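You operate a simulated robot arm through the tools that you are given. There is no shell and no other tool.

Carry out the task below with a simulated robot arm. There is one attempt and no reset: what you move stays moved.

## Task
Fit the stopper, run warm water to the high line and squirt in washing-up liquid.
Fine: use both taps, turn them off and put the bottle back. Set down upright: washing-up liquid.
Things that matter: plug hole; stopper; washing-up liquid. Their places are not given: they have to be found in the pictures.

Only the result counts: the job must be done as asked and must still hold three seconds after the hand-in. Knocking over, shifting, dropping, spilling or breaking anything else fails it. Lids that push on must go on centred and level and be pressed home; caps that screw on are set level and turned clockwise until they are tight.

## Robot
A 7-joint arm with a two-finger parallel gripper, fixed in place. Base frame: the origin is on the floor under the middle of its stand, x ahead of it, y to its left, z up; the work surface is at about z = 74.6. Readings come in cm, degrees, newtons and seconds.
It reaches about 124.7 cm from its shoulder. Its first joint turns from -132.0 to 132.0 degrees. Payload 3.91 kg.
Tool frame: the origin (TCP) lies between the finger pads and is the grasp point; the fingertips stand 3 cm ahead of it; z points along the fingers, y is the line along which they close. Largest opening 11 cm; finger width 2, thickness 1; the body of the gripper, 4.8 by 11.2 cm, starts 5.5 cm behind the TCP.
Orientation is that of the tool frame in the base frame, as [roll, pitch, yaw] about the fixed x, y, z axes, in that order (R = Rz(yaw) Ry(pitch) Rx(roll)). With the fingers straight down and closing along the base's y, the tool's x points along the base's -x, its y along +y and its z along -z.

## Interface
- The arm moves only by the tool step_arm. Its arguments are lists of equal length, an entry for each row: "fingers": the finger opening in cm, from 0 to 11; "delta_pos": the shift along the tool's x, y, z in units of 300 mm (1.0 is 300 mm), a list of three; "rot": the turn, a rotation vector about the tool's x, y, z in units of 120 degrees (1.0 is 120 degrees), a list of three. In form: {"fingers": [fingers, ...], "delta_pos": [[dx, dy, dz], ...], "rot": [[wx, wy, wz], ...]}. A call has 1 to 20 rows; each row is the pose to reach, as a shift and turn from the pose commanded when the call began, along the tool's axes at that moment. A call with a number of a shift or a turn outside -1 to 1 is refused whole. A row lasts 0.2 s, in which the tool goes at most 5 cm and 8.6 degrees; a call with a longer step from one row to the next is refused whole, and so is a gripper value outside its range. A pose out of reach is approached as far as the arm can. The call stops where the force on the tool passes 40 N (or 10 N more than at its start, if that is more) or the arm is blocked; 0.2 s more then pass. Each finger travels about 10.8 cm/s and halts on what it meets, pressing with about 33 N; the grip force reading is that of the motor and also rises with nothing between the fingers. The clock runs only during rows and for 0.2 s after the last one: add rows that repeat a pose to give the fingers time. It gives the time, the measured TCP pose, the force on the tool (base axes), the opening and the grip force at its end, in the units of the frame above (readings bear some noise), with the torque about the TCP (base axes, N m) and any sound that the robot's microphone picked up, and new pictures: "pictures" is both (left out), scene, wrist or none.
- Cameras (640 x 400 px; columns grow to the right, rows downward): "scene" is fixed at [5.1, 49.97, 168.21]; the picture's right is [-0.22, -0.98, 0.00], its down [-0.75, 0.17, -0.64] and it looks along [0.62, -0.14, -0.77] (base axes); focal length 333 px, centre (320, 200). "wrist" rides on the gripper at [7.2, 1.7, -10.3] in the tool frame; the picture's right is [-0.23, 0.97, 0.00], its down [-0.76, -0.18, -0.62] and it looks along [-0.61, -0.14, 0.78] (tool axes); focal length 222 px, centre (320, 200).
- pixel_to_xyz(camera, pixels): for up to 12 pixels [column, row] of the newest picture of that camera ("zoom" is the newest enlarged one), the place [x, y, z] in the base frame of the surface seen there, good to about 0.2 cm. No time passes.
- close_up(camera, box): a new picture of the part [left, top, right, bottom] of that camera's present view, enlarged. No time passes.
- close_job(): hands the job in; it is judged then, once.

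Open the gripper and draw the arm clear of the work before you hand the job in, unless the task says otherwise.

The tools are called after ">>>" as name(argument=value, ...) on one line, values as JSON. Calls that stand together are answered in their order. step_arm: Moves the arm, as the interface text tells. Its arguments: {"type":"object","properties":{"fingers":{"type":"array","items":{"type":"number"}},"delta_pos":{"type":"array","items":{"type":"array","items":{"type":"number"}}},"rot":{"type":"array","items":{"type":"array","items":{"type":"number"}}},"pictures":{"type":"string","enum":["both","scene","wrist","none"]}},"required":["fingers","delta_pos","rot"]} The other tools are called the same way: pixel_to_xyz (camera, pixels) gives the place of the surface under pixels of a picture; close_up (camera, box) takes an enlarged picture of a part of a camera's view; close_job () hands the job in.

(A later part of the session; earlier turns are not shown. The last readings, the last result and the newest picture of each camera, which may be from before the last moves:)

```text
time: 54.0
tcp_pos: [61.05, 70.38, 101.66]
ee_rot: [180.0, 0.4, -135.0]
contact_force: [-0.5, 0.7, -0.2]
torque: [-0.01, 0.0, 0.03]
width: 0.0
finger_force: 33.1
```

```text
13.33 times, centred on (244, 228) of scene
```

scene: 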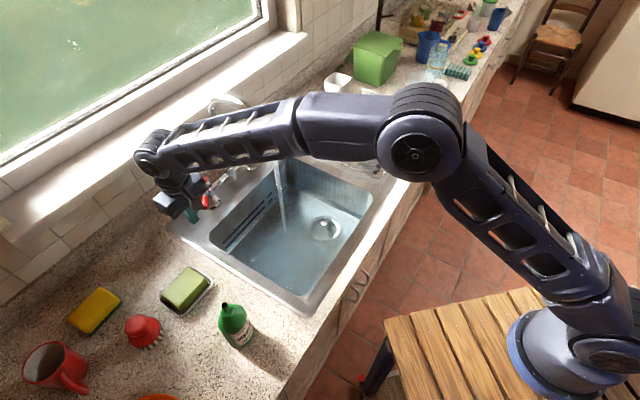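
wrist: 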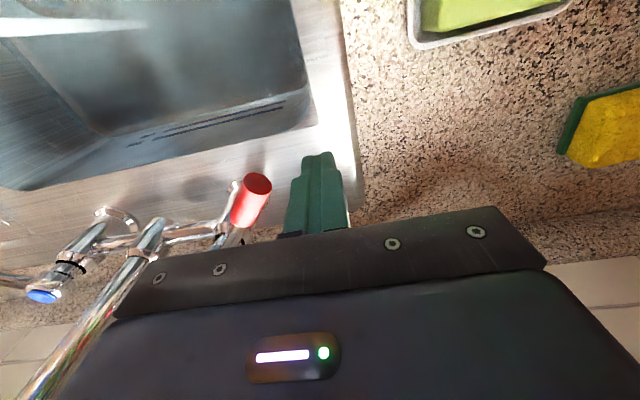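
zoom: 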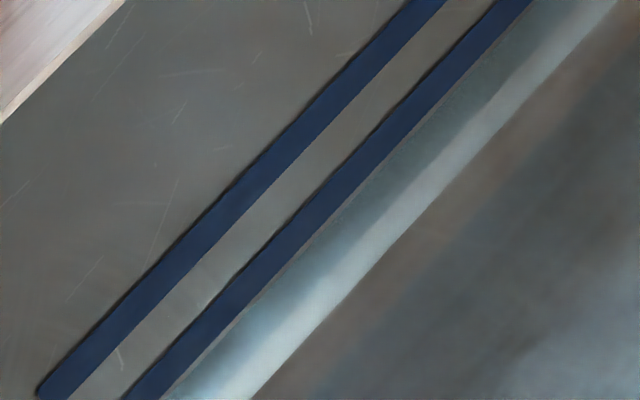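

At t=54 the waterline is at z≈77.3, just under the LOW stripe, rising 0.112 cm/s. I'll wait about 12.6 s more in three calls, then check.

>>> step_arm(fingers=[0, 0, 0, 0, 0, 0, 0, 0, 0, 0, 0, 0, 0, 0, 0, 0, 0, 0, 0, 0], delta_pos=[[0, 0, 0], [0, 0, 0], [0, 0, 0], [0, 0, 0], [0, 0, 0], [0, 0, 0], [0, 0, 0], [0, 0, 0], [0, 0, 0], [0, 0, 0], [0, 0, 0], [0, 0, 0], [0, 0, 0], [0, 0, 0], [0, 0, 0], [0, 0, 0], [0, 0, 0], [0, 0, 0], [0, 0, 0], [0, 0, 0]], rot=[[0, 0, 0], [0, 0, 0], [0, 0, 0], [0, 0, 0], [0, 0, 0], [0, 0, 0], [0, 0, 0], [0, 0, 0], [0, 0, 0], [0, 0, 0], [0, 0, 0], [0, 0, 0], [0, 0, 0], [0, 0, 0], [0, 0, 0], [0, 0, 0], [0, 0, 0], [0, 0, 0], [0, 0, 0], [0, 0, 0]], pictures="none")

>>> step_arm(fingers=[0, 0, 0, 0, 0, 0, 0, 0, 0, 0, 0, 0, 0, 0, 0, 0, 0, 0, 0, 0], delta_pos=[[0, 0, 0], [0, 0, 0], [0, 0, 0], [0, 0, 0], [0, 0, 0], [0, 0, 0], [0, 0, 0], [0, 0, 0], [0, 0, 0], [0, 0, 0], [0, 0, 0], [0, 0, 0], [0, 0, 0], [0, 0, 0], [0, 0, 0], [0, 0, 0], [0, 0, 0], [0, 0, 0], [0, 0, 0], [0, 0, 0]], rot=[[0, 0, 0], [0, 0, 0], [0, 0, 0], [0, 0, 0], [0, 0, 0], [0, 0, 0], [0, 0, 0], [0, 0, 0], [0, 0, 0], [0, 0, 0], [0, 0, 0], [0, 0, 0], [0, 0, 0], [0, 0, 0], [0, 0, 0], [0, 0, 0], [0, 0, 0], [0, 0, 0], [0, 0, 0], [0, 0, 0]], pictures="none")

>>> step_arm(fingers=[0, 0, 0, 0, 0, 0, 0, 0, 0, 0, 0, 0, 0, 0, 0, 0, 0, 0, 0, 0], delta_pos=[[0, 0, 0], [0, 0, 0], [0, 0, 0], [0, 0, 0], [0, 0, 0], [0, 0, 0], [0, 0, 0], [0, 0, 0], [0, 0, 0], [0, 0, 0], [0, 0, 0], [0, 0, 0], [0, 0, 0], [0, 0, 0], [0, 0, 0], [0, 0, 0], [0, 0, 0], [0, 0, 0], [0, 0, 0], [0, 0, 0]], rot=[[0, 0, 0], [0, 0, 0], [0, 0, 0], [0, 0, 0], [0, 0, 0], [0, 0, 0], [0, 0, 0], [0, 0, 0], [0, 0, 0], [0, 0, 0], [0, 0, 0], [0, 0, 0], [0, 0, 0], [0, 0, 0], [0, 0, 0], [0, 0, 0], [0, 0, 0], [0, 0, 0], [0, 0, 0], [0, 0, 0]], pictures="scene")

>>> close_up(camera="scene", box=[324, 190, 356, 210])

>>> close_up(camera="scene", box=[228, 213, 260, 243])

```text
time: 58.2
tcp_pos: [60.96, 70.28, 101.61]
ee_rot: [180.0, 0.4, -135.1]
contact_force: [0.4, -0.8, -0.2]
torque: [0.0, 0.0, -0.03]
width: 0.01
finger_force: 33.3
```

```text
time: 62.4
tcp_pos: [60.92, 70.22, 101.72]
ee_rot: [180.0, 0.4, -134.9]
contact_force: [0.3, -0.4, 0.8]
torque: [0.03, 0.02, 0.02]
width: 0.0
finger_force: 32.8
```

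```text
time: 66.6
tcp_pos: [60.9, 70.31, 101.73]
ee_rot: [179.9, 0.4, -135.0]
contact_force: [0.1, 0.4, -0.2]
torque: [0.0, -0.02, 0.01]
width: 0.0
finger_force: 32.7
```

scene: 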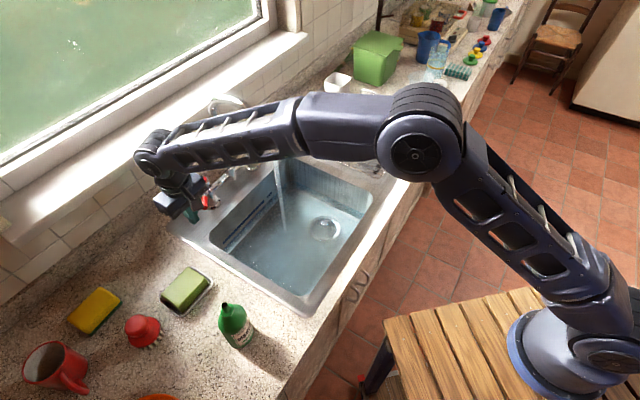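

```text
16.00 times, centred on (340, 200) of scene
```

zoom: 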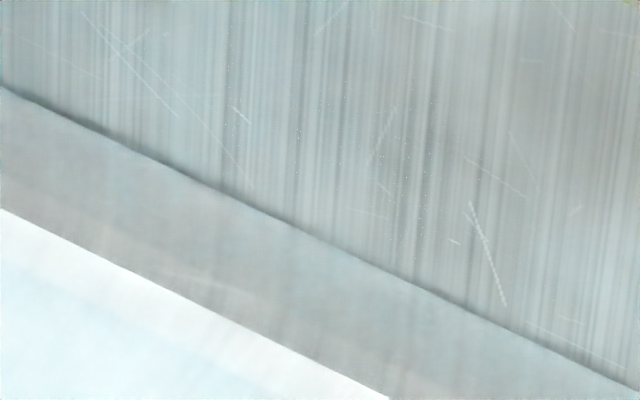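

```text
13.33 times, centred on (244, 228) of scene
```

zoom: 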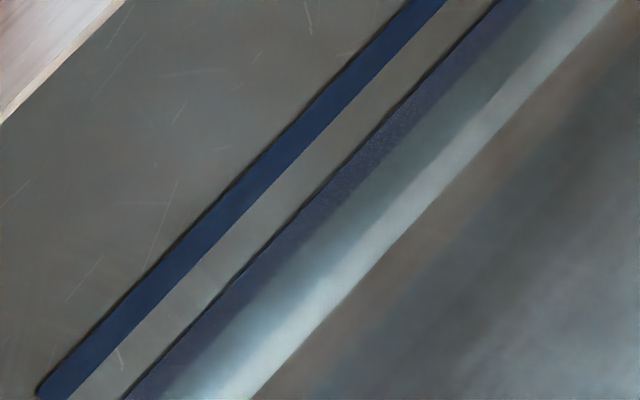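

At t=66.6 the waterline is at the top edge of the LOW stripe (z≈78.6), rising about 0.107 cm/s; the HIGH stripe spans about 80.4–81.8. I'll wait another 12.6 s and check.

>>> step_arm(fingers=[0, 0, 0, 0, 0, 0, 0, 0, 0, 0, 0, 0, 0, 0, 0, 0, 0, 0, 0, 0], delta_pos=[[0, 0, 0], [0, 0, 0], [0, 0, 0], [0, 0, 0], [0, 0, 0], [0, 0, 0], [0, 0, 0], [0, 0, 0], [0, 0, 0], [0, 0, 0], [0, 0, 0], [0, 0, 0], [0, 0, 0], [0, 0, 0], [0, 0, 0], [0, 0, 0], [0, 0, 0], [0, 0, 0], [0, 0, 0], [0, 0, 0]], rot=[[0, 0, 0], [0, 0, 0], [0, 0, 0], [0, 0, 0], [0, 0, 0], [0, 0, 0], [0, 0, 0], [0, 0, 0], [0, 0, 0], [0, 0, 0], [0, 0, 0], [0, 0, 0], [0, 0, 0], [0, 0, 0], [0, 0, 0], [0, 0, 0], [0, 0, 0], [0, 0, 0], [0, 0, 0], [0, 0, 0]], pictures="none")

>>> step_arm(fingers=[0, 0, 0, 0, 0, 0, 0, 0, 0, 0, 0, 0, 0, 0, 0, 0, 0, 0, 0, 0], delta_pos=[[0, 0, 0], [0, 0, 0], [0, 0, 0], [0, 0, 0], [0, 0, 0], [0, 0, 0], [0, 0, 0], [0, 0, 0], [0, 0, 0], [0, 0, 0], [0, 0, 0], [0, 0, 0], [0, 0, 0], [0, 0, 0], [0, 0, 0], [0, 0, 0], [0, 0, 0], [0, 0, 0], [0, 0, 0], [0, 0, 0]], rot=[[0, 0, 0], [0, 0, 0], [0, 0, 0], [0, 0, 0], [0, 0, 0], [0, 0, 0], [0, 0, 0], [0, 0, 0], [0, 0, 0], [0, 0, 0], [0, 0, 0], [0, 0, 0], [0, 0, 0], [0, 0, 0], [0, 0, 0], [0, 0, 0], [0, 0, 0], [0, 0, 0], [0, 0, 0], [0, 0, 0]], pictures="none")

>>> step_arm(fingers=[0, 0, 0, 0, 0, 0, 0, 0, 0, 0, 0, 0, 0, 0, 0, 0, 0, 0, 0, 0], delta_pos=[[0, 0, 0], [0, 0, 0], [0, 0, 0], [0, 0, 0], [0, 0, 0], [0, 0, 0], [0, 0, 0], [0, 0, 0], [0, 0, 0], [0, 0, 0], [0, 0, 0], [0, 0, 0], [0, 0, 0], [0, 0, 0], [0, 0, 0], [0, 0, 0], [0, 0, 0], [0, 0, 0], [0, 0, 0], [0, 0, 0]], rot=[[0, 0, 0], [0, 0, 0], [0, 0, 0], [0, 0, 0], [0, 0, 0], [0, 0, 0], [0, 0, 0], [0, 0, 0], [0, 0, 0], [0, 0, 0], [0, 0, 0], [0, 0, 0], [0, 0, 0], [0, 0, 0], [0, 0, 0], [0, 0, 0], [0, 0, 0], [0, 0, 0], [0, 0, 0], [0, 0, 0]], pictures="both")

>>> close_up(camera="scene", box=[324, 190, 356, 210])

>>> close_up(camera="scene", box=[228, 213, 260, 243])

```text
time: 70.8
tcp_pos: [60.97, 70.35, 101.65]
ee_rot: [-180.0, 0.4, -135.1]
contact_force: [0.5, 0.3, -0.4]
torque: [0.05, 0.0, 0.0]
width: 0.0
finger_force: 33.0
```

```text
time: 75.0
tcp_pos: [60.92, 70.38, 101.7]
ee_rot: [179.9, 0.4, -134.9]
contact_force: [0.7, -0.2, 0.1]
torque: [-0.01, 0.04, 0.04]
width: 0.0
finger_force: 32.8
```

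```text
time: 79.2
tcp_pos: [60.93, 70.31, 101.72]
ee_rot: [180.0, 0.4, -135.0]
contact_force: [0.1, -0.5, 0.0]
torque: [-0.02, -0.01, -0.02]
width: 0.01
finger_force: 33.2
```

scene: 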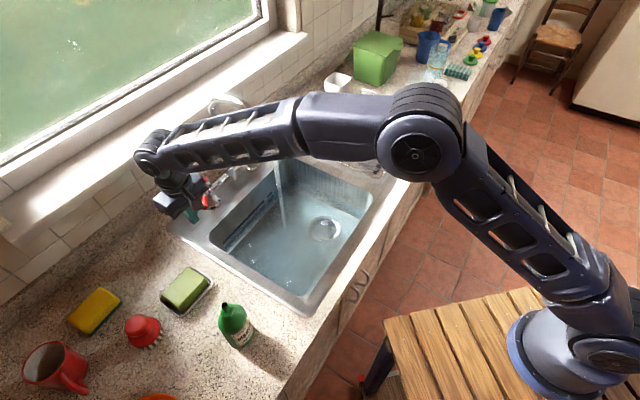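
wrist: 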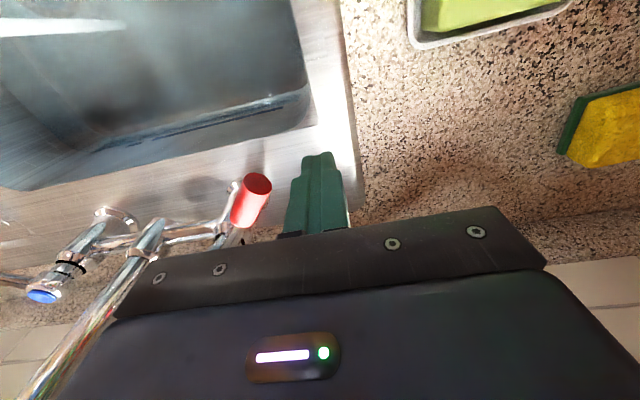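

```text
16.00 times, centred on (340, 200) of scene
```

zoom: 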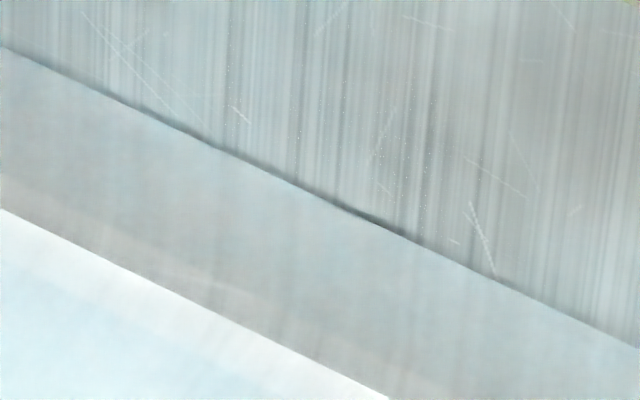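

```text
13.33 times, centred on (244, 228) of scene
```

zoom: 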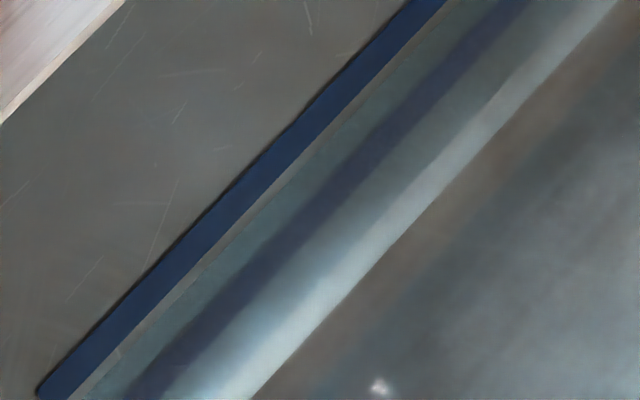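

At t=79.2 the waterline is at z≈79.94, just under the HIGH stripe (centre ≈81.0). Closing hot at about 85.6 s and cold at about 92.6 s should end near the stripe's centre with equal hot and cold, so I'll wait one more 4 s call.

>>> step_arm(fingers=[0, 0, 0, 0, 0, 0, 0, 0, 0, 0, 0, 0, 0, 0, 0, 0, 0, 0, 0, 0], delta_pos=[[0, 0, 0], [0, 0, 0], [0, 0, 0], [0, 0, 0], [0, 0, 0], [0, 0, 0], [0, 0, 0], [0, 0, 0], [0, 0, 0], [0, 0, 0], [0, 0, 0], [0, 0, 0], [0, 0, 0], [0, 0, 0], [0, 0, 0], [0, 0, 0], [0, 0, 0], [0, 0, 0], [0, 0, 0], [0, 0, 0]], rot=[[0, 0, 0], [0, 0, 0], [0, 0, 0], [0, 0, 0], [0, 0, 0], [0, 0, 0], [0, 0, 0], [0, 0, 0], [0, 0, 0], [0, 0, 0], [0, 0, 0], [0, 0, 0], [0, 0, 0], [0, 0, 0], [0, 0, 0], [0, 0, 0], [0, 0, 0], [0, 0, 0], [0, 0, 0], [0, 0, 0]], pictures="scene")

>>> close_up(camera="scene", box=[324, 190, 356, 210])

>>> close_up(camera="scene", box=[228, 213, 260, 243])

```text
time: 83.4
tcp_pos: [60.96, 70.29, 101.65]
ee_rot: [180.0, 0.4, -134.9]
contact_force: [-0.7, -0.5, 0.2]
torque: [0.04, 0.0, -0.02]
width: 0.03
finger_force: 33.3
```

scene: 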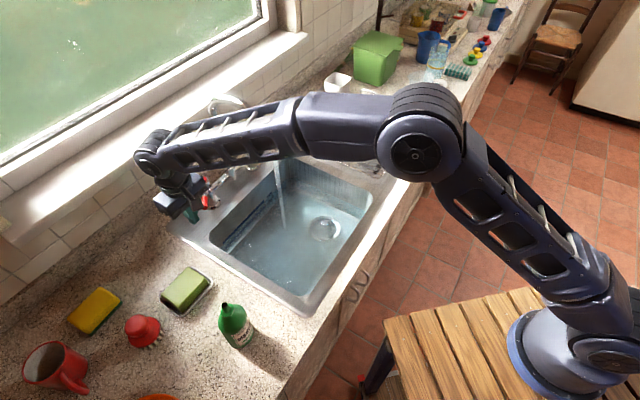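

```text
16.00 times, centred on (340, 200) of scene
```

zoom: 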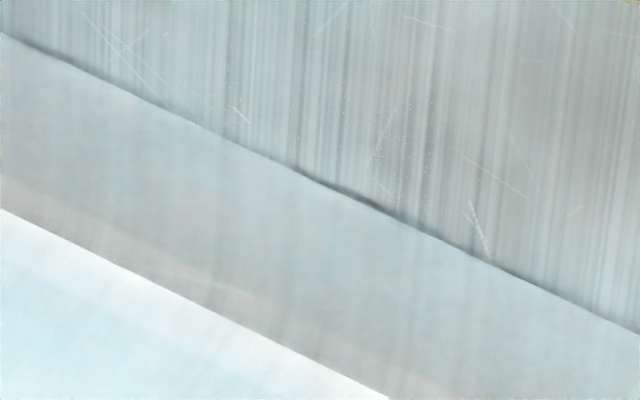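

```text
13.33 times, centred on (244, 228) of scene
```

zoom: 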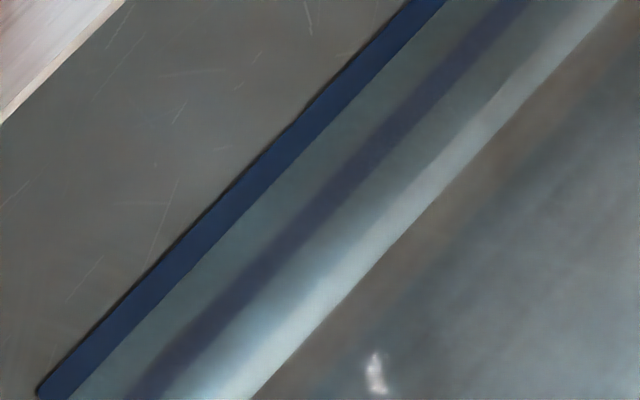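

At t=83.4 the water is at the lower edge of the HIGH stripe (z≈80.4). After a short wait I'll push the hot lever back to its closed position.

>>> step_arm(fingers=[0, 0, 0, 0, 0, 0, 0, 0, 0, 0, 0, 0, 0], delta_pos=[[0, 0, 0], [0, 0, 0], [-0.007, -0.038, 0], [-0.007, -0.078, 0], [0, -0.118, 0], [0.013, -0.154, 0], [0.03, -0.191, 0], [0.047, -0.224, 0], [0.06, -0.254, 0], [0.07, -0.278, 0], [0.073, -0.29, 0], [0.073, -0.29, 0], [0.073, -0.24, 0]], rot=[[0, 0, 0], [0, 0, 0], [0, 0, 0], [0, 0, 0], [0, 0, 0], [0, 0, 0], [0, 0, 0], [0, 0, 0], [0, 0, 0], [0, 0, 0], [0, 0, 0], [0, 0, 0], [0, 0, 0]], pictures="both")

>>> close_up(camera="scene", box=[170, 110, 330, 240])

>>> close_up(camera="wrist", box=[0, 130, 340, 300])

```text
time: 86.2
tcp_pos: [64.61, 63.46, 101.77]
ee_rot: [-179.8, 0.3, -135.1]
contact_force: [0.4, -0.6, 0.2]
torque: [0.03, 0.04, 0.0]
width: 0.03
finger_force: 33.0
```

scene: 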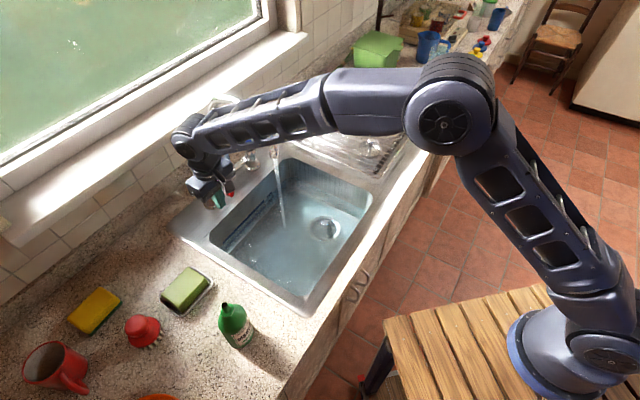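
wrist: 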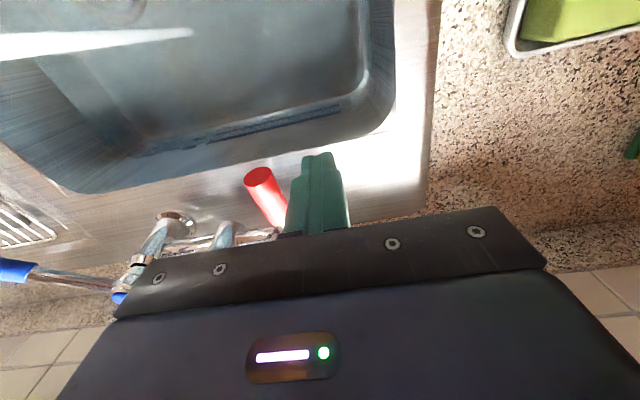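

```text
3.08 times, centred on (250, 175) of scene
```

zoom: 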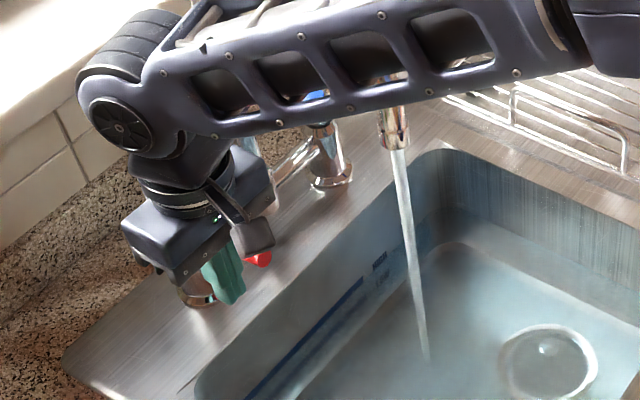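

```text
1.88 times, centred on (170, 215) of wrist
```

zoom: 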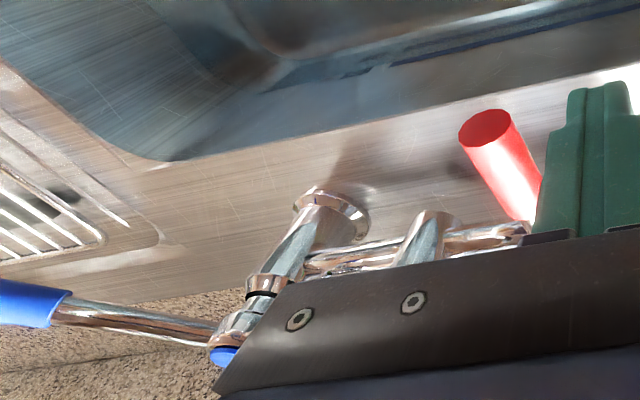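

The hot lever appears back near its closed position. I'll measure its tip to compare with the original at (65.5,60.5).

>>> pixel_to_xyz(camera="wrist", pixels=[[258, 178], [262, 190], [270, 208], [276, 222], [10, 270], [50, 278], [105, 290]])

>>> pixel_to_xyz(camera="scene", pixels=[[234, 194], [232, 192]])

```text
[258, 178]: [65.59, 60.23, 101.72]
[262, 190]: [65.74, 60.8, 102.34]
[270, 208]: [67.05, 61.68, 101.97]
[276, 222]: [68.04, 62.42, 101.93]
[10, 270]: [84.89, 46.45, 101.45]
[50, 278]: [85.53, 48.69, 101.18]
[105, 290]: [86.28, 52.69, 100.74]
```

```text
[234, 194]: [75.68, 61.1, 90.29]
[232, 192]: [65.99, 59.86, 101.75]
```

The hot lever is back on its original line, so the hot tap is off; the cold lever is at about 37°. I'll rise and start crossing over the spout to close the cold tap.

>>> step_arm(fingers=[0, 0, 0, 0, 0, 0, 0, 0, 0, 0], delta_pos=[[0, 0, -0.13], [0, 0, -0.29], [0, 0, -0.45], [0, 0, -0.61], [0, 0, -0.77], [0, 0, -0.92], [0, -0.02, -1.0], [-0.01, -0.15, -1.0], [-0.02, -0.3, -1.0], [-0.03, -0.45, -1.0]], rot=[[0, 0, 0], [0, 0, 0], [0, 0, 0], [0, 0, 0], [0, 0, 0], [0, 0, 0], [0, 0, 0], [0, 0, 0], [0, 0, 0], [0, 0, 0]], pictures="wrist")

```text
time: 88.4
tcp_pos: [74.42, 54.83, 131.67]
ee_rot: [179.9, 0.4, -134.9]
contact_force: [-1.1, -0.1, -0.1]
torque: [-0.07, -0.06, 0.01]
width: 0.0
finger_force: 33.1
```

wrist: 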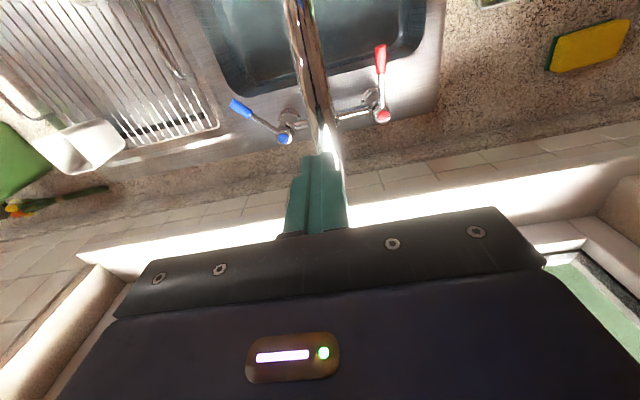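

The fingers passed above the spout safely; now u≈13.9. I'll continue to u≈31.5 and descend on the outer side of the cold lever.

>>> step_arm(fingers=[0, 0, 0, 0, 0, 0, 0, 0, 0, 0, 0], delta_pos=[[-0.005, -0.15, 0], [-0.01, -0.3, 0], [-0.02, -0.45, 0], [-0.02, -0.588, 0.02], [-0.02, -0.588, 0.17], [-0.02, -0.588, 0.33], [-0.02, -0.588, 0.49], [-0.02, -0.588, 0.65], [-0.02, -0.588, 0.81], [-0.02, -0.588, 0.94], [-0.02, -0.588, 1.0]], rot=[[0, 0, 0], [0, 0, 0], [0, 0, 0], [0, 0, 0], [0, 0, 0], [0, 0, 0], [0, 0, 0], [0, 0, 0], [0, 0, 0], [0, 0, 0], [0, 0, 0]], pictures="both")

>>> close_up(camera="scene", box=[324, 190, 356, 210])

>>> close_up(camera="scene", box=[228, 213, 260, 243])

```text
time: 90.8
tcp_pos: [87.56, 42.77, 101.71]
ee_rot: [-179.8, 0.4, -135.0]
contact_force: [0.1, -0.1, 0.6]
torque: [-0.01, -0.02, -0.01]
width: 0.0
finger_force: 33.0
```

scene: 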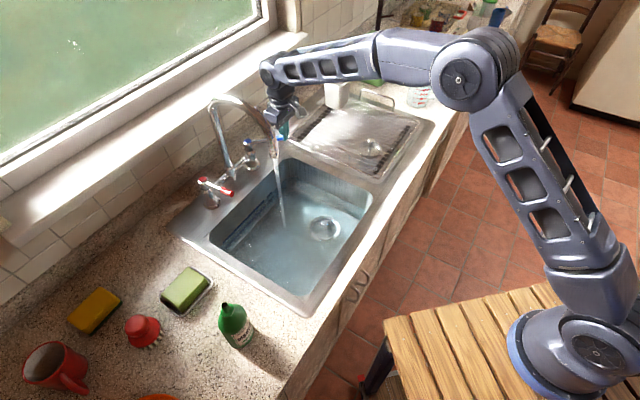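
wrist: 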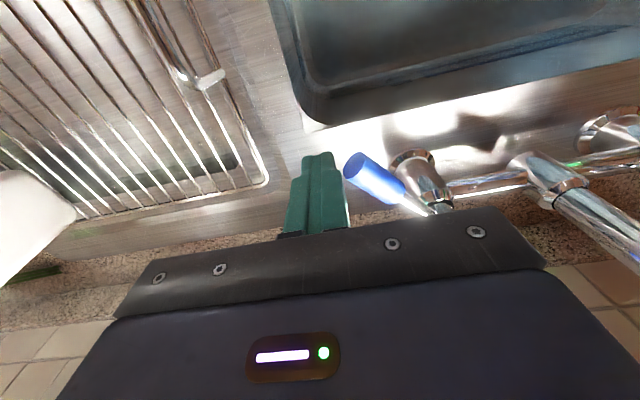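

```text
16.00 times, centred on (340, 200) of scene
```

zoom: 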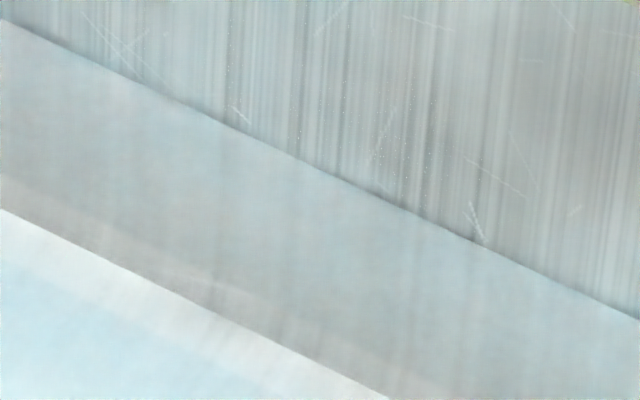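

```text
13.33 times, centred on (244, 228) of scene
```

zoom: 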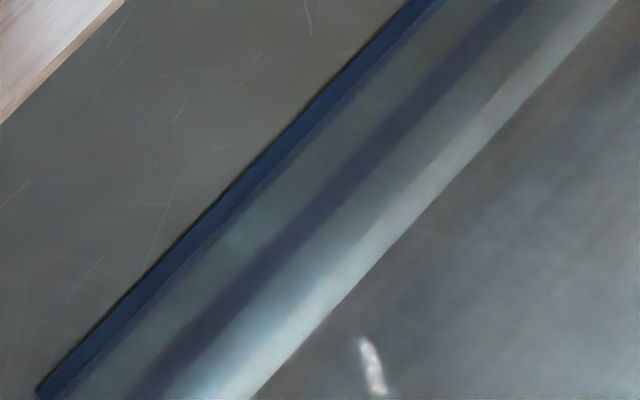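

The level is now about 80.85, inside the HIGH stripe. I'll push the cold lever back to its closed line at u≈22.3 and back off.

>>> step_arm(fingers=[0, 0, 0, 0, 0, 0, 0, 0, 0, 0], delta_pos=[[0, 0.039, 0], [0, 0.079, 0], [0.005, 0.116, 0], [0.015, 0.152, 0], [0.028, 0.186, 0], [0.038, 0.216, 0], [0.048, 0.239, 0], [0.052, 0.254, 0], [0.052, 0.257, 0], [0.052, 0.2, 0]], rot=[[0, 0, 0], [0, 0, 0], [0, 0, 0], [0, 0, 0], [0, 0, 0], [0, 0, 0], [0, 0, 0], [0, 0, 0], [0, 0, 0], [0, 0, 0]], pictures="both")

>>> close_up(camera="scene", box=[170, 110, 330, 240])

>>> close_up(camera="wrist", box=[280, 100, 480, 225])

>>> pixel_to_xyz(camera="wrist", pixels=[[352, 165], [354, 175], [360, 190], [365, 205], [368, 215]])

```text
time: 92.6
tcp_pos: [81.96, 46.32, 101.91]
ee_rot: [-179.6, 0.7, -135.3]
contact_force: [6.1, -6.2, 2.1]
torque: [0.0, 0.05, 0.14]
width: 0.0
finger_force: 33.4
stopped in row 8: the force on the tool passed its limit at 45 N (the readings are from after the stop); the commanded pose is now the measured one
```

scene: 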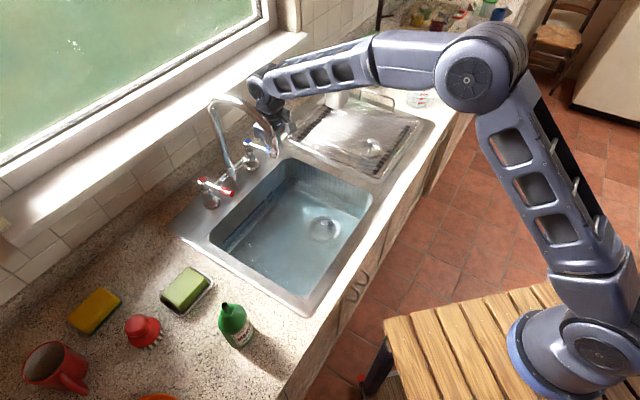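
wrist: 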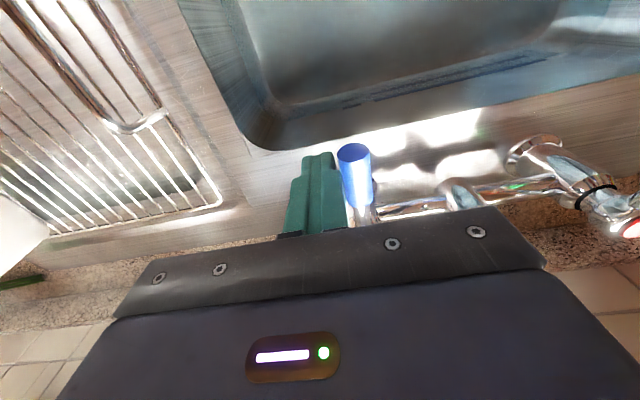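

```text
3.08 times, centred on (250, 175) of scene
```

zoom: 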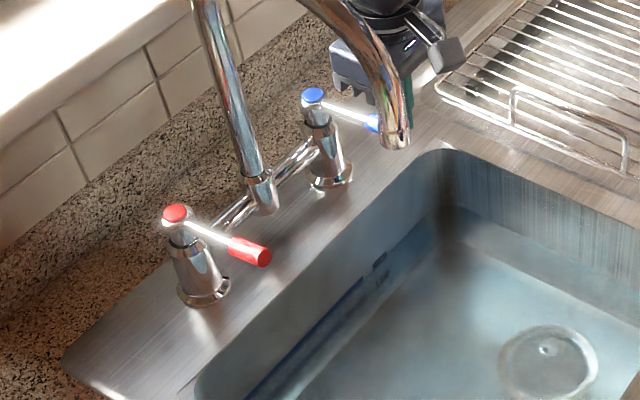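

```text
3.20 times, centred on (380, 162) of wrist
```

zoom: 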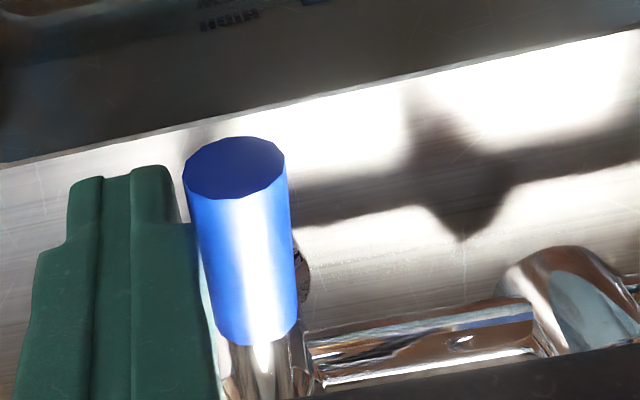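

```text
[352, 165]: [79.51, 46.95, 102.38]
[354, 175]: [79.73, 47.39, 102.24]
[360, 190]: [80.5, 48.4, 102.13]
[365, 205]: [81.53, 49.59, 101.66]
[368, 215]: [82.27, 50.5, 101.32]
```

The push stopped at 45 N and the stream has stopped, but the cold lever may be a few degrees short of its original line. I'll measure both levers more carefully from the scene camera.

>>> close_up(camera="scene", box=[238, 130, 286, 160])

>>> pixel_to_xyz(camera="zoom", pixels=[[130, 140], [200, 165], [250, 185], [300, 205], [340, 220], [370, 230]])

>>> close_up(camera="scene", box=[194, 170, 242, 200])

>>> pixel_to_xyz(camera="zoom", pixels=[[120, 130], [200, 160], [260, 190], [330, 220], [400, 255], [460, 285]])

```text
13.33 times, centred on (262, 145) of scene
```

zoom: 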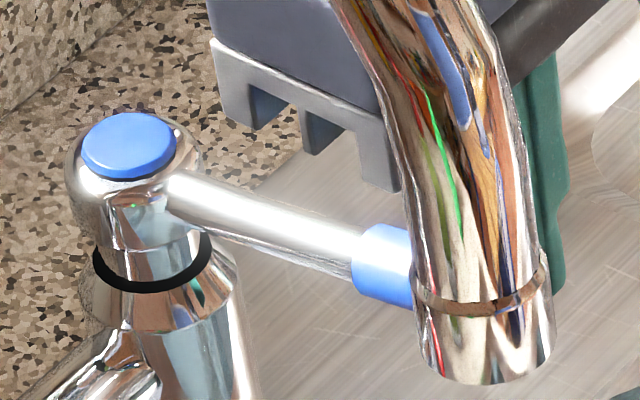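

```text
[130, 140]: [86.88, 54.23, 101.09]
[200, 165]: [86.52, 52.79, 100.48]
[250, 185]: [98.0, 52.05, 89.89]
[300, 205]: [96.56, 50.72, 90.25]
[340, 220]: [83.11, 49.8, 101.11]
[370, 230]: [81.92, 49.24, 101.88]
```

```text
13.33 times, centred on (218, 185) of scene
```

zoom: 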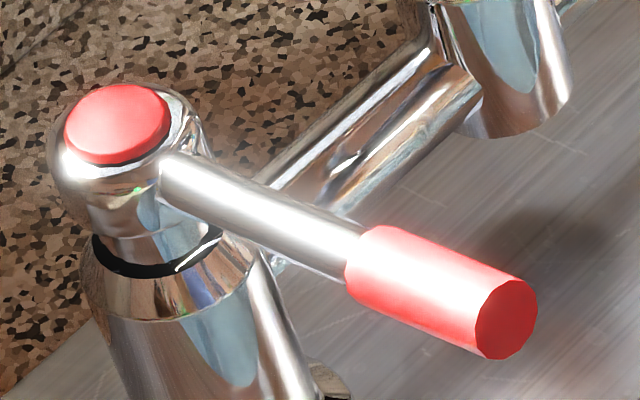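

```text
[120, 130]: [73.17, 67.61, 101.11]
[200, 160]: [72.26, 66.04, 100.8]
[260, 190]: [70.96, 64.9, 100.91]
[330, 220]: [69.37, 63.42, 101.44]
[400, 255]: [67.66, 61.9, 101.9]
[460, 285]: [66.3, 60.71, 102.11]
```

From the scene camera the cold lever's direction matches its original (slope 0.467 against 0.464), so it is at its closed stop and no stream is running. I'll back off from the lever, rise, and look again at the spout, the water level and the bottle.

>>> step_arm(fingers=[0, 0, 0, 0, 0, 0, 0, 0, 0], delta_pos=[[0, -0.04, 0], [0, -0.07, -0.03], [0, -0.07, -0.17], [0, -0.07, -0.33], [0, -0.07, -0.49], [0, -0.07, -0.65], [0, -0.07, -0.81], [0, -0.07, -0.94], [0, -0.07, -1.0]], rot=[[0, 0, 0], [0, 0, 0], [0, 0, 0], [0, 0, 0], [0, 0, 0], [0, 0, 0], [0, 0, 0], [0, 0, 0], [0, 0, 0]], pictures="both")

>>> close_up(camera="scene", box=[180, 110, 340, 250])

>>> close_up(camera="scene", box=[324, 190, 356, 210])

>>> close_up(camera="scene", box=[195, 295, 275, 355])

```text
time: 94.6
tcp_pos: [82.87, 44.92, 131.76]
ee_rot: [-179.6, 0.5, -135.2]
contact_force: [0.2, 0.7, 0.3]
torque: [0.02, 0.0, -0.03]
width: 0.01
finger_force: 33.6
```

scene: 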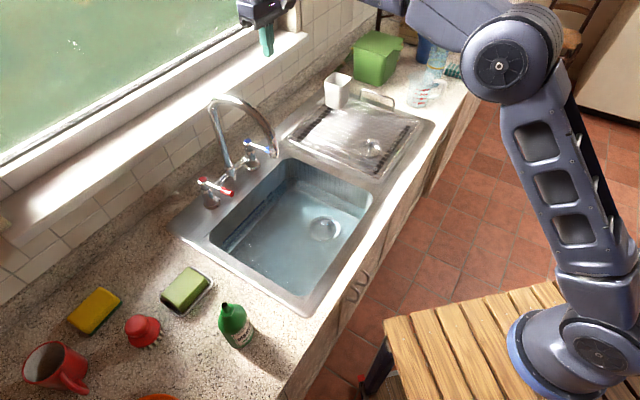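
wrist: 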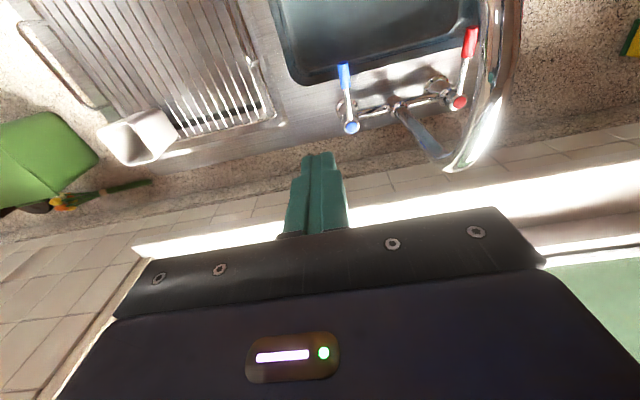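

```text
2.86 times, centred on (260, 180) of scene
```

zoom: 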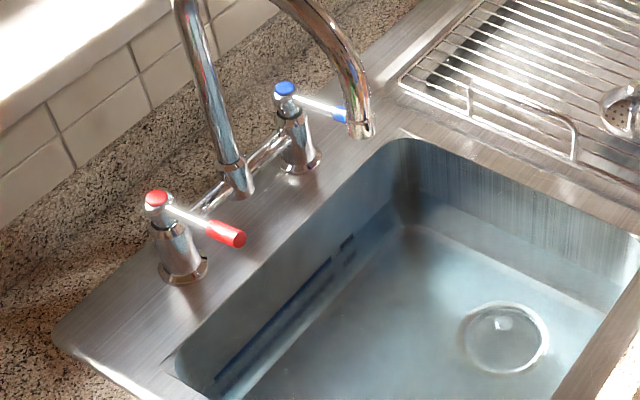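

```text
16.00 times, centred on (340, 200) of scene
```

zoom: 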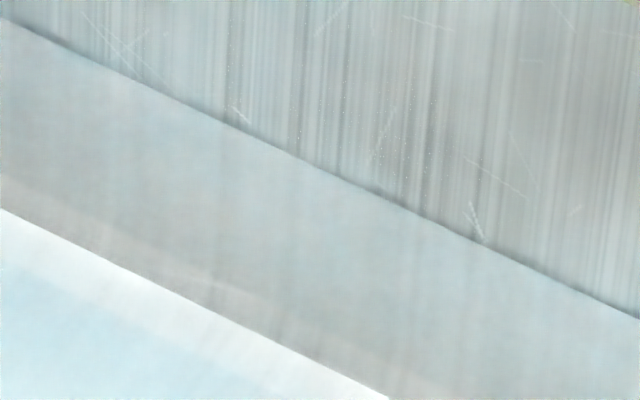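

```text
6.67 times, centred on (235, 325) of scene
```

zoom: 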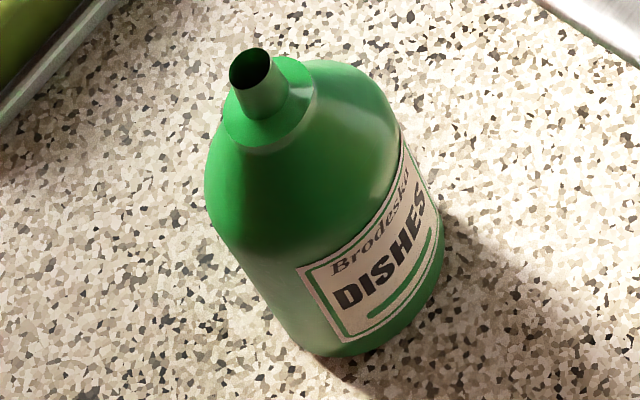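

Both levers are in their closed positions, nothing flows, and the level holds at about 80.85, inside the HIGH stripe. Now I'll measure the bottle: nozzle, shoulders, body edges and base.

>>> pixel_to_xyz(camera="zoom", pixels=[[250, 68], [265, 100], [270, 130], [300, 90], [350, 130], [250, 200], [215, 190], [390, 110], [270, 280], [345, 270], [400, 300], [345, 345]])

>>> pixel_to_xyz(camera="zoom", pixels=[[225, 230], [240, 250], [300, 345], [320, 352], [420, 310], [440, 260], [430, 180], [405, 140], [345, 240], [380, 200], [320, 210], [300, 200]])

>>> close_up(camera="scene", box=[228, 213, 260, 243])

```text
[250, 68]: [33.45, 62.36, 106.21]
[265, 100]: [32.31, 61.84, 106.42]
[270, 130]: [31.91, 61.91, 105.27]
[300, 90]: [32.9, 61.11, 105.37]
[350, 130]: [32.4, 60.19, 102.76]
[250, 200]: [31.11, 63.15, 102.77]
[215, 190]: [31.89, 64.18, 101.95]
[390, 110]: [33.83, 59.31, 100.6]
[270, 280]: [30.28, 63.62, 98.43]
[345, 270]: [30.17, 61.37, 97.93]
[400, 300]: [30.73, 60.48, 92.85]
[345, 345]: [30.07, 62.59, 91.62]
```

```text
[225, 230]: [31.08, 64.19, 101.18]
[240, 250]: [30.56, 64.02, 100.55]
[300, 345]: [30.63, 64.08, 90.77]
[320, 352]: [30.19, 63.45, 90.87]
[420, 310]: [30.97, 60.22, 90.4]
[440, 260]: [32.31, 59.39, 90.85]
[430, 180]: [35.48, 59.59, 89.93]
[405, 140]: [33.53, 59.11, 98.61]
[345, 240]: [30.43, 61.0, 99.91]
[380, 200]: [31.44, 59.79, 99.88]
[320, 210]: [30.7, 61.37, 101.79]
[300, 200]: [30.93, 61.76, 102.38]
```

```text
13.33 times, centred on (244, 228) of scene
```

zoom: 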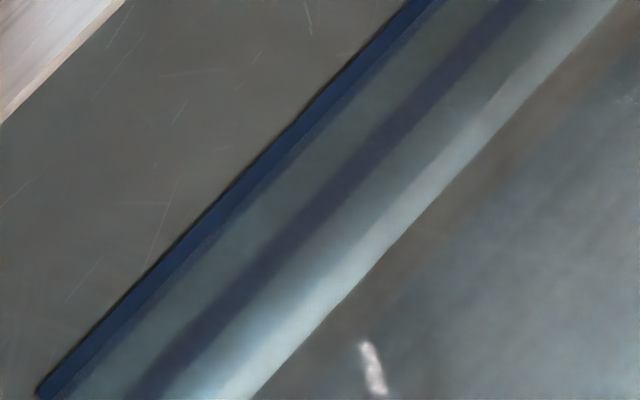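

The water sits within the HIGH stripe. The bottle is a cylinder of about 5.5 cm diameter centred near (32.7,62.0), with its nozzle tip at z≈107. I'll check the neighbouring objects before planning a side grasp from the front.

>>> pixel_to_xyz(camera="scene", pixels=[[143, 325], [155, 345], [160, 396], [70, 385], [60, 350], [185, 285], [205, 295], [270, 385], [290, 372], [300, 350], [310, 330], [345, 297]])

>>> close_up(camera="scene", box=[130, 270, 338, 400])

```text
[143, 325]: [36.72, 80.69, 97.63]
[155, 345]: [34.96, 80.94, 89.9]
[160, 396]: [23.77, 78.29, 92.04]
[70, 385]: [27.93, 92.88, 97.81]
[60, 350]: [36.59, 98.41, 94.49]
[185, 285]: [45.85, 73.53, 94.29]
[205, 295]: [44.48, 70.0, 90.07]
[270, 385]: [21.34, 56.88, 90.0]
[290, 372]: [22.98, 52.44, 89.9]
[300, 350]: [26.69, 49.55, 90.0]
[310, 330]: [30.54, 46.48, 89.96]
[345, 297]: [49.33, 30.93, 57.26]
```

```text
3.08 times, centred on (234, 335) of scene
```

zoom: 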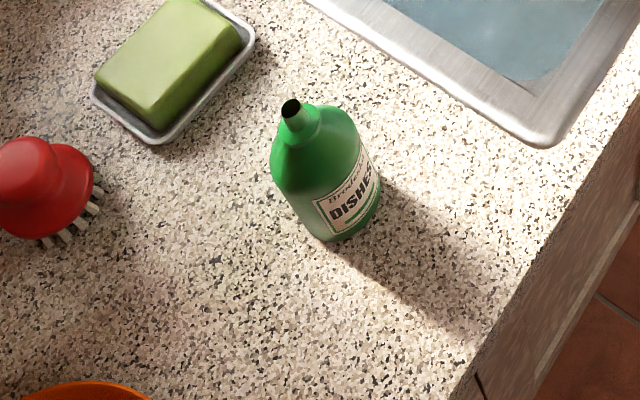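

The area around the bottle is clear for a tilted front grasp with the fingers 30° below horizontal. I'll move forward off the taps at height, then across towards the bottle, pitching the hand up 60° and opening to 9 cm.

>>> step_arm(fingers=[0, 0, 0, 0, 1, 3, 5, 7, 9, 9, 9, 9, 9], delta_pos=[[0.14, 0, 0], [0.3, 0, 0], [0.46, 0, 0], [0.62, 0.03, 0], [0.73, 0.13, 0], [0.8, 0.27, 0], [0.8, 0.42, 0], [0.8, 0.57, 0], [0.8, 0.72, 0], [0.8, 0.86, 0], [0.8, 1.0, 0], [0.8, 1.0, 0], [0.8, 1.0, 0]], rot=[[0, 0, 0], [0, 0, 0], [0, 0, 0], [0, -0.03, 0], [0, -0.08, 0], [0, -0.14, 0], [0, -0.2, 0], [0, -0.26, 0], [0, -0.32, 0], [0, -0.38, 0], [0, -0.44, 0], [0, -0.5, 0], [0, -0.5, 0]], pictures="both")

```text
time: 97.4
tcp_pos: [44.59, 49.17, 131.43]
ee_rot: [-179.3, 60.7, -134.6]
contact_force: [-0.5, 0.2, -0.2]
torque: [0.02, -0.03, 0.01]
width: 9.0
finger_force: 0.0
```

scene: 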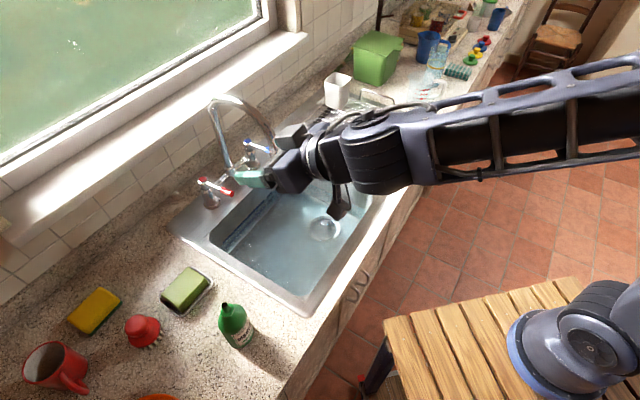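
wrist: 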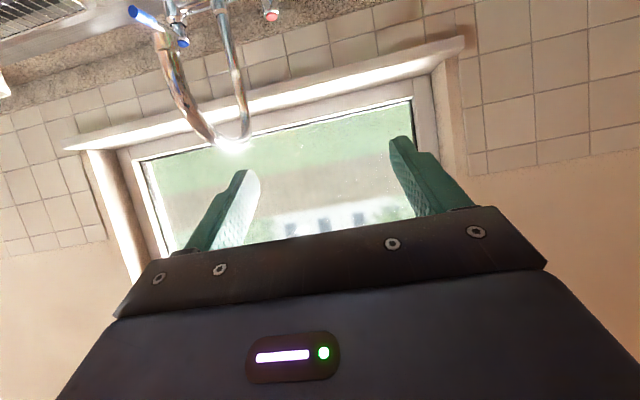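

The hand is tilted as planned (fingers about 29° below horizontal, pointing away from the front). I'll move across and down to hover over the bottle at (32.2,61.5,112).

>>> step_arm(fingers=[9, 9, 9, 9, 9, 9, 9, 9, 9, 9], delta_pos=[[0, 0.14, 0], [0, 0.29, 0], [0, 0.44, 0], [0, 0.582, 0], [0.12, 0.582, 0.068], [0.25, 0.582, 0.141], [0.38, 0.582, 0.215], [0.5, 0.582, 0.282], [0.563, 0.582, 0.318], [0.563, 0.582, 0.318]], rot=[[0, 0, 0], [0, 0, 0], [0, 0, 0], [0, 0, 0], [0, 0, 0], [0, 0, 0], [0, 0, 0], [0, 0, 0], [0, 0, 0], [0, 0, 0]], pictures="both")

>>> close_up(camera="scene", box=[170, 230, 330, 370])

```text
time: 99.6
tcp_pos: [32.73, 61.55, 111.68]
ee_rot: [-179.3, 60.6, -134.5]
contact_force: [0.1, 0.5, -0.3]
torque: [0.02, 0.02, 0.0]
width: 9.01
finger_force: 0.0
```

scene: 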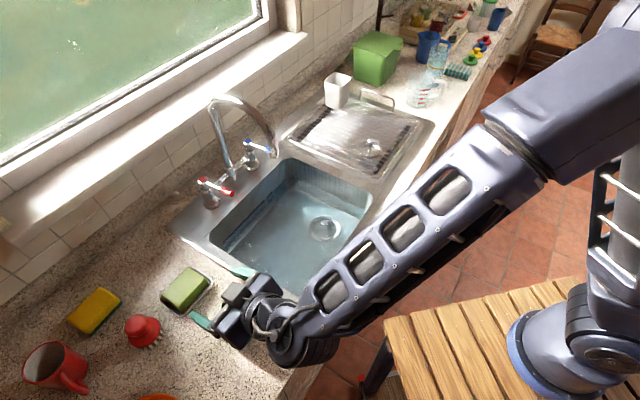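
wrist: 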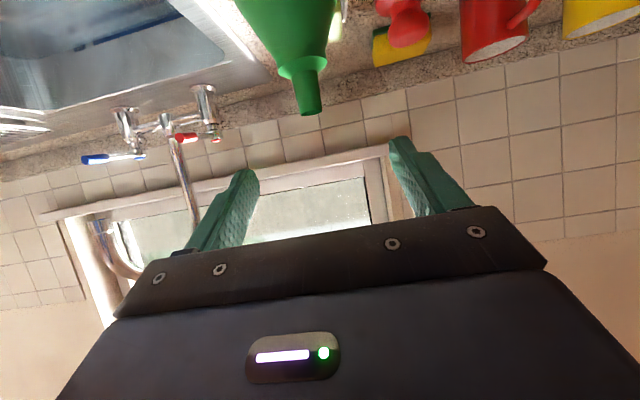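

```text
2.86 times, centred on (250, 300) of scene
```

zoom: 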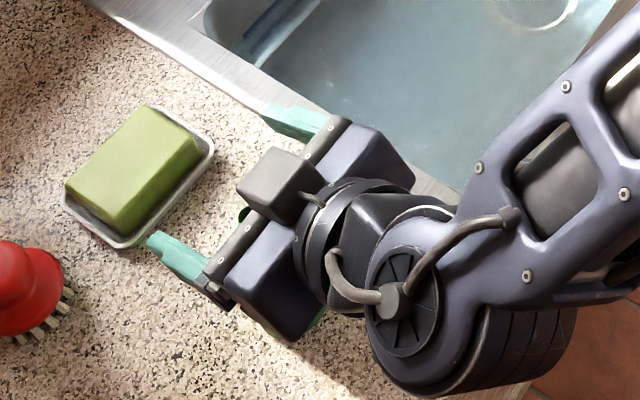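

The bottle hangs at the top of the (inverted) wrist view, with its nozzle at (308,105). I'll measure the nozzle from here, and the grey box on the gripper to know on which side of the hand it sits.

>>> pixel_to_xyz(camera="scene", pixels=[[234, 296], [225, 310], [255, 300], [245, 275], [205, 322], [262, 335], [230, 335], [300, 345], [330, 330]])

>>> pixel_to_xyz(camera="wrist", pixels=[[308, 108], [304, 85], [300, 70], [285, 40], [270, 20], [310, 20], [240, 195], [405, 160]])

>>> close_up(camera="wrist", box=[200, 0, 420, 138])

```text
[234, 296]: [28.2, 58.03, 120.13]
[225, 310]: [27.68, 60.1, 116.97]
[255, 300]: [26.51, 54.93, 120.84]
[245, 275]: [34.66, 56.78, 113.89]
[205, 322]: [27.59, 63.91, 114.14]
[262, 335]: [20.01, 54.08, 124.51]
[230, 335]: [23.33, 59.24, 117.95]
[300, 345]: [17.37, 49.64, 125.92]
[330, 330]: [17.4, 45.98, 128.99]
```

```text
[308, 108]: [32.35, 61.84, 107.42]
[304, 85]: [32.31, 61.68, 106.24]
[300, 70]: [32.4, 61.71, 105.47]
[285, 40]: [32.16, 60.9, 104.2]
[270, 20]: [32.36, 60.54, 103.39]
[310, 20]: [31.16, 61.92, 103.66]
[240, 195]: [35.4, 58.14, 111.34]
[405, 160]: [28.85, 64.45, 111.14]
```

```text
2.90 times, centred on (310, 69) of wrist
```

zoom: 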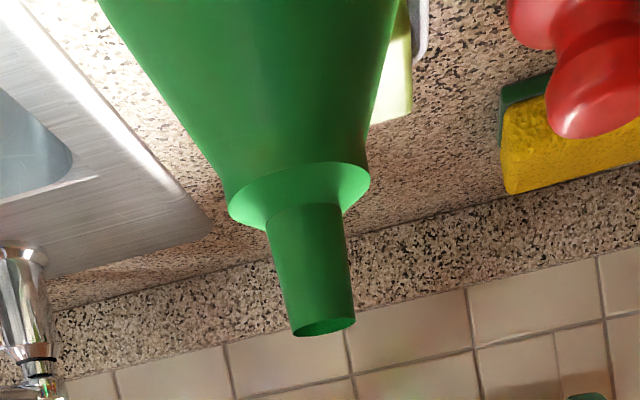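

The nozzle axis is at about (32.8,62.0) and the fingers straddle it well. I'll descend vertically about 15 cm so the pads are at mid-body (z≈96.5).

>>> step_arm(fingers=[9, 9, 9, 9, 9, 9], delta_pos=[[0.1, 0.003, 0.053], [0.2, 0.006, 0.107], [0.3, 0.006, 0.16], [0.39, 0.006, 0.208], [0.447, 0.006, 0.239], [0.447, 0.006, 0.239]], rot=[[0, 0, 0], [0, 0, 0], [0, 0, 0], [0, 0, 0], [0, 0, 0], [0, 0, 0]], pictures="both")

>>> close_up(camera="scene", box=[170, 260, 330, 400])

```text
time: 101.0
tcp_pos: [32.39, 61.66, 96.74]
ee_rot: [-179.2, 60.6, -134.6]
contact_force: [-0.1, -0.1, -0.5]
torque: [0.0, -0.01, 0.02]
width: 8.99
finger_force: 0.0
```

scene: 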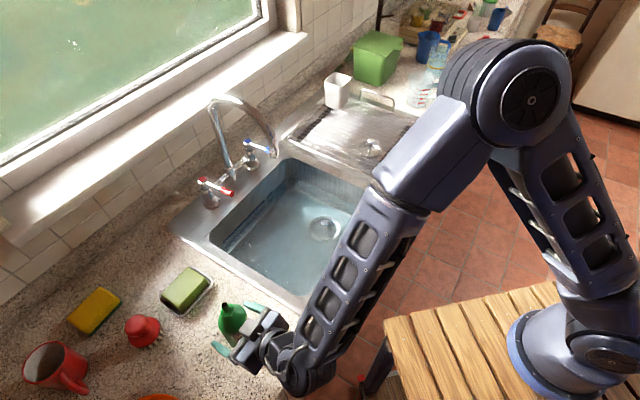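
wrist: 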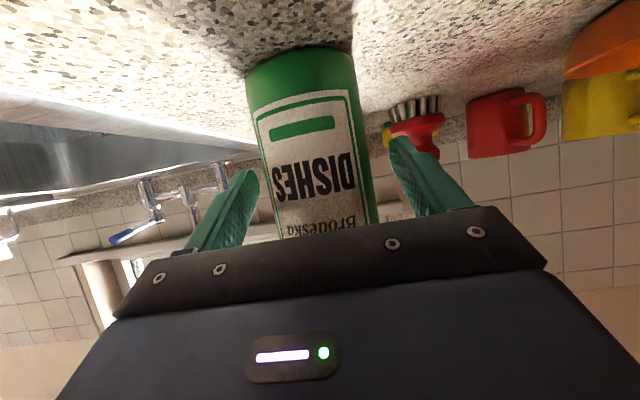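

```text
2.86 times, centred on (250, 330) of scene
```

zoom: 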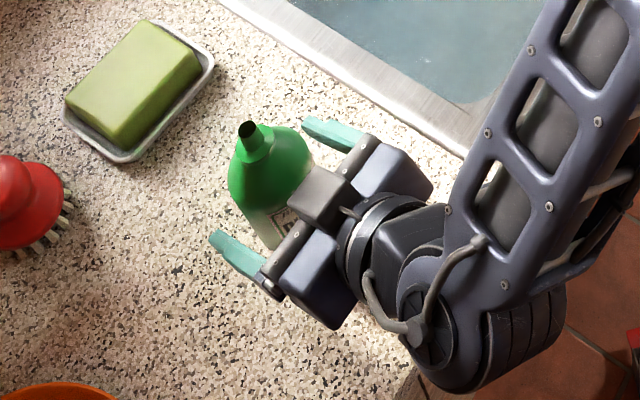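

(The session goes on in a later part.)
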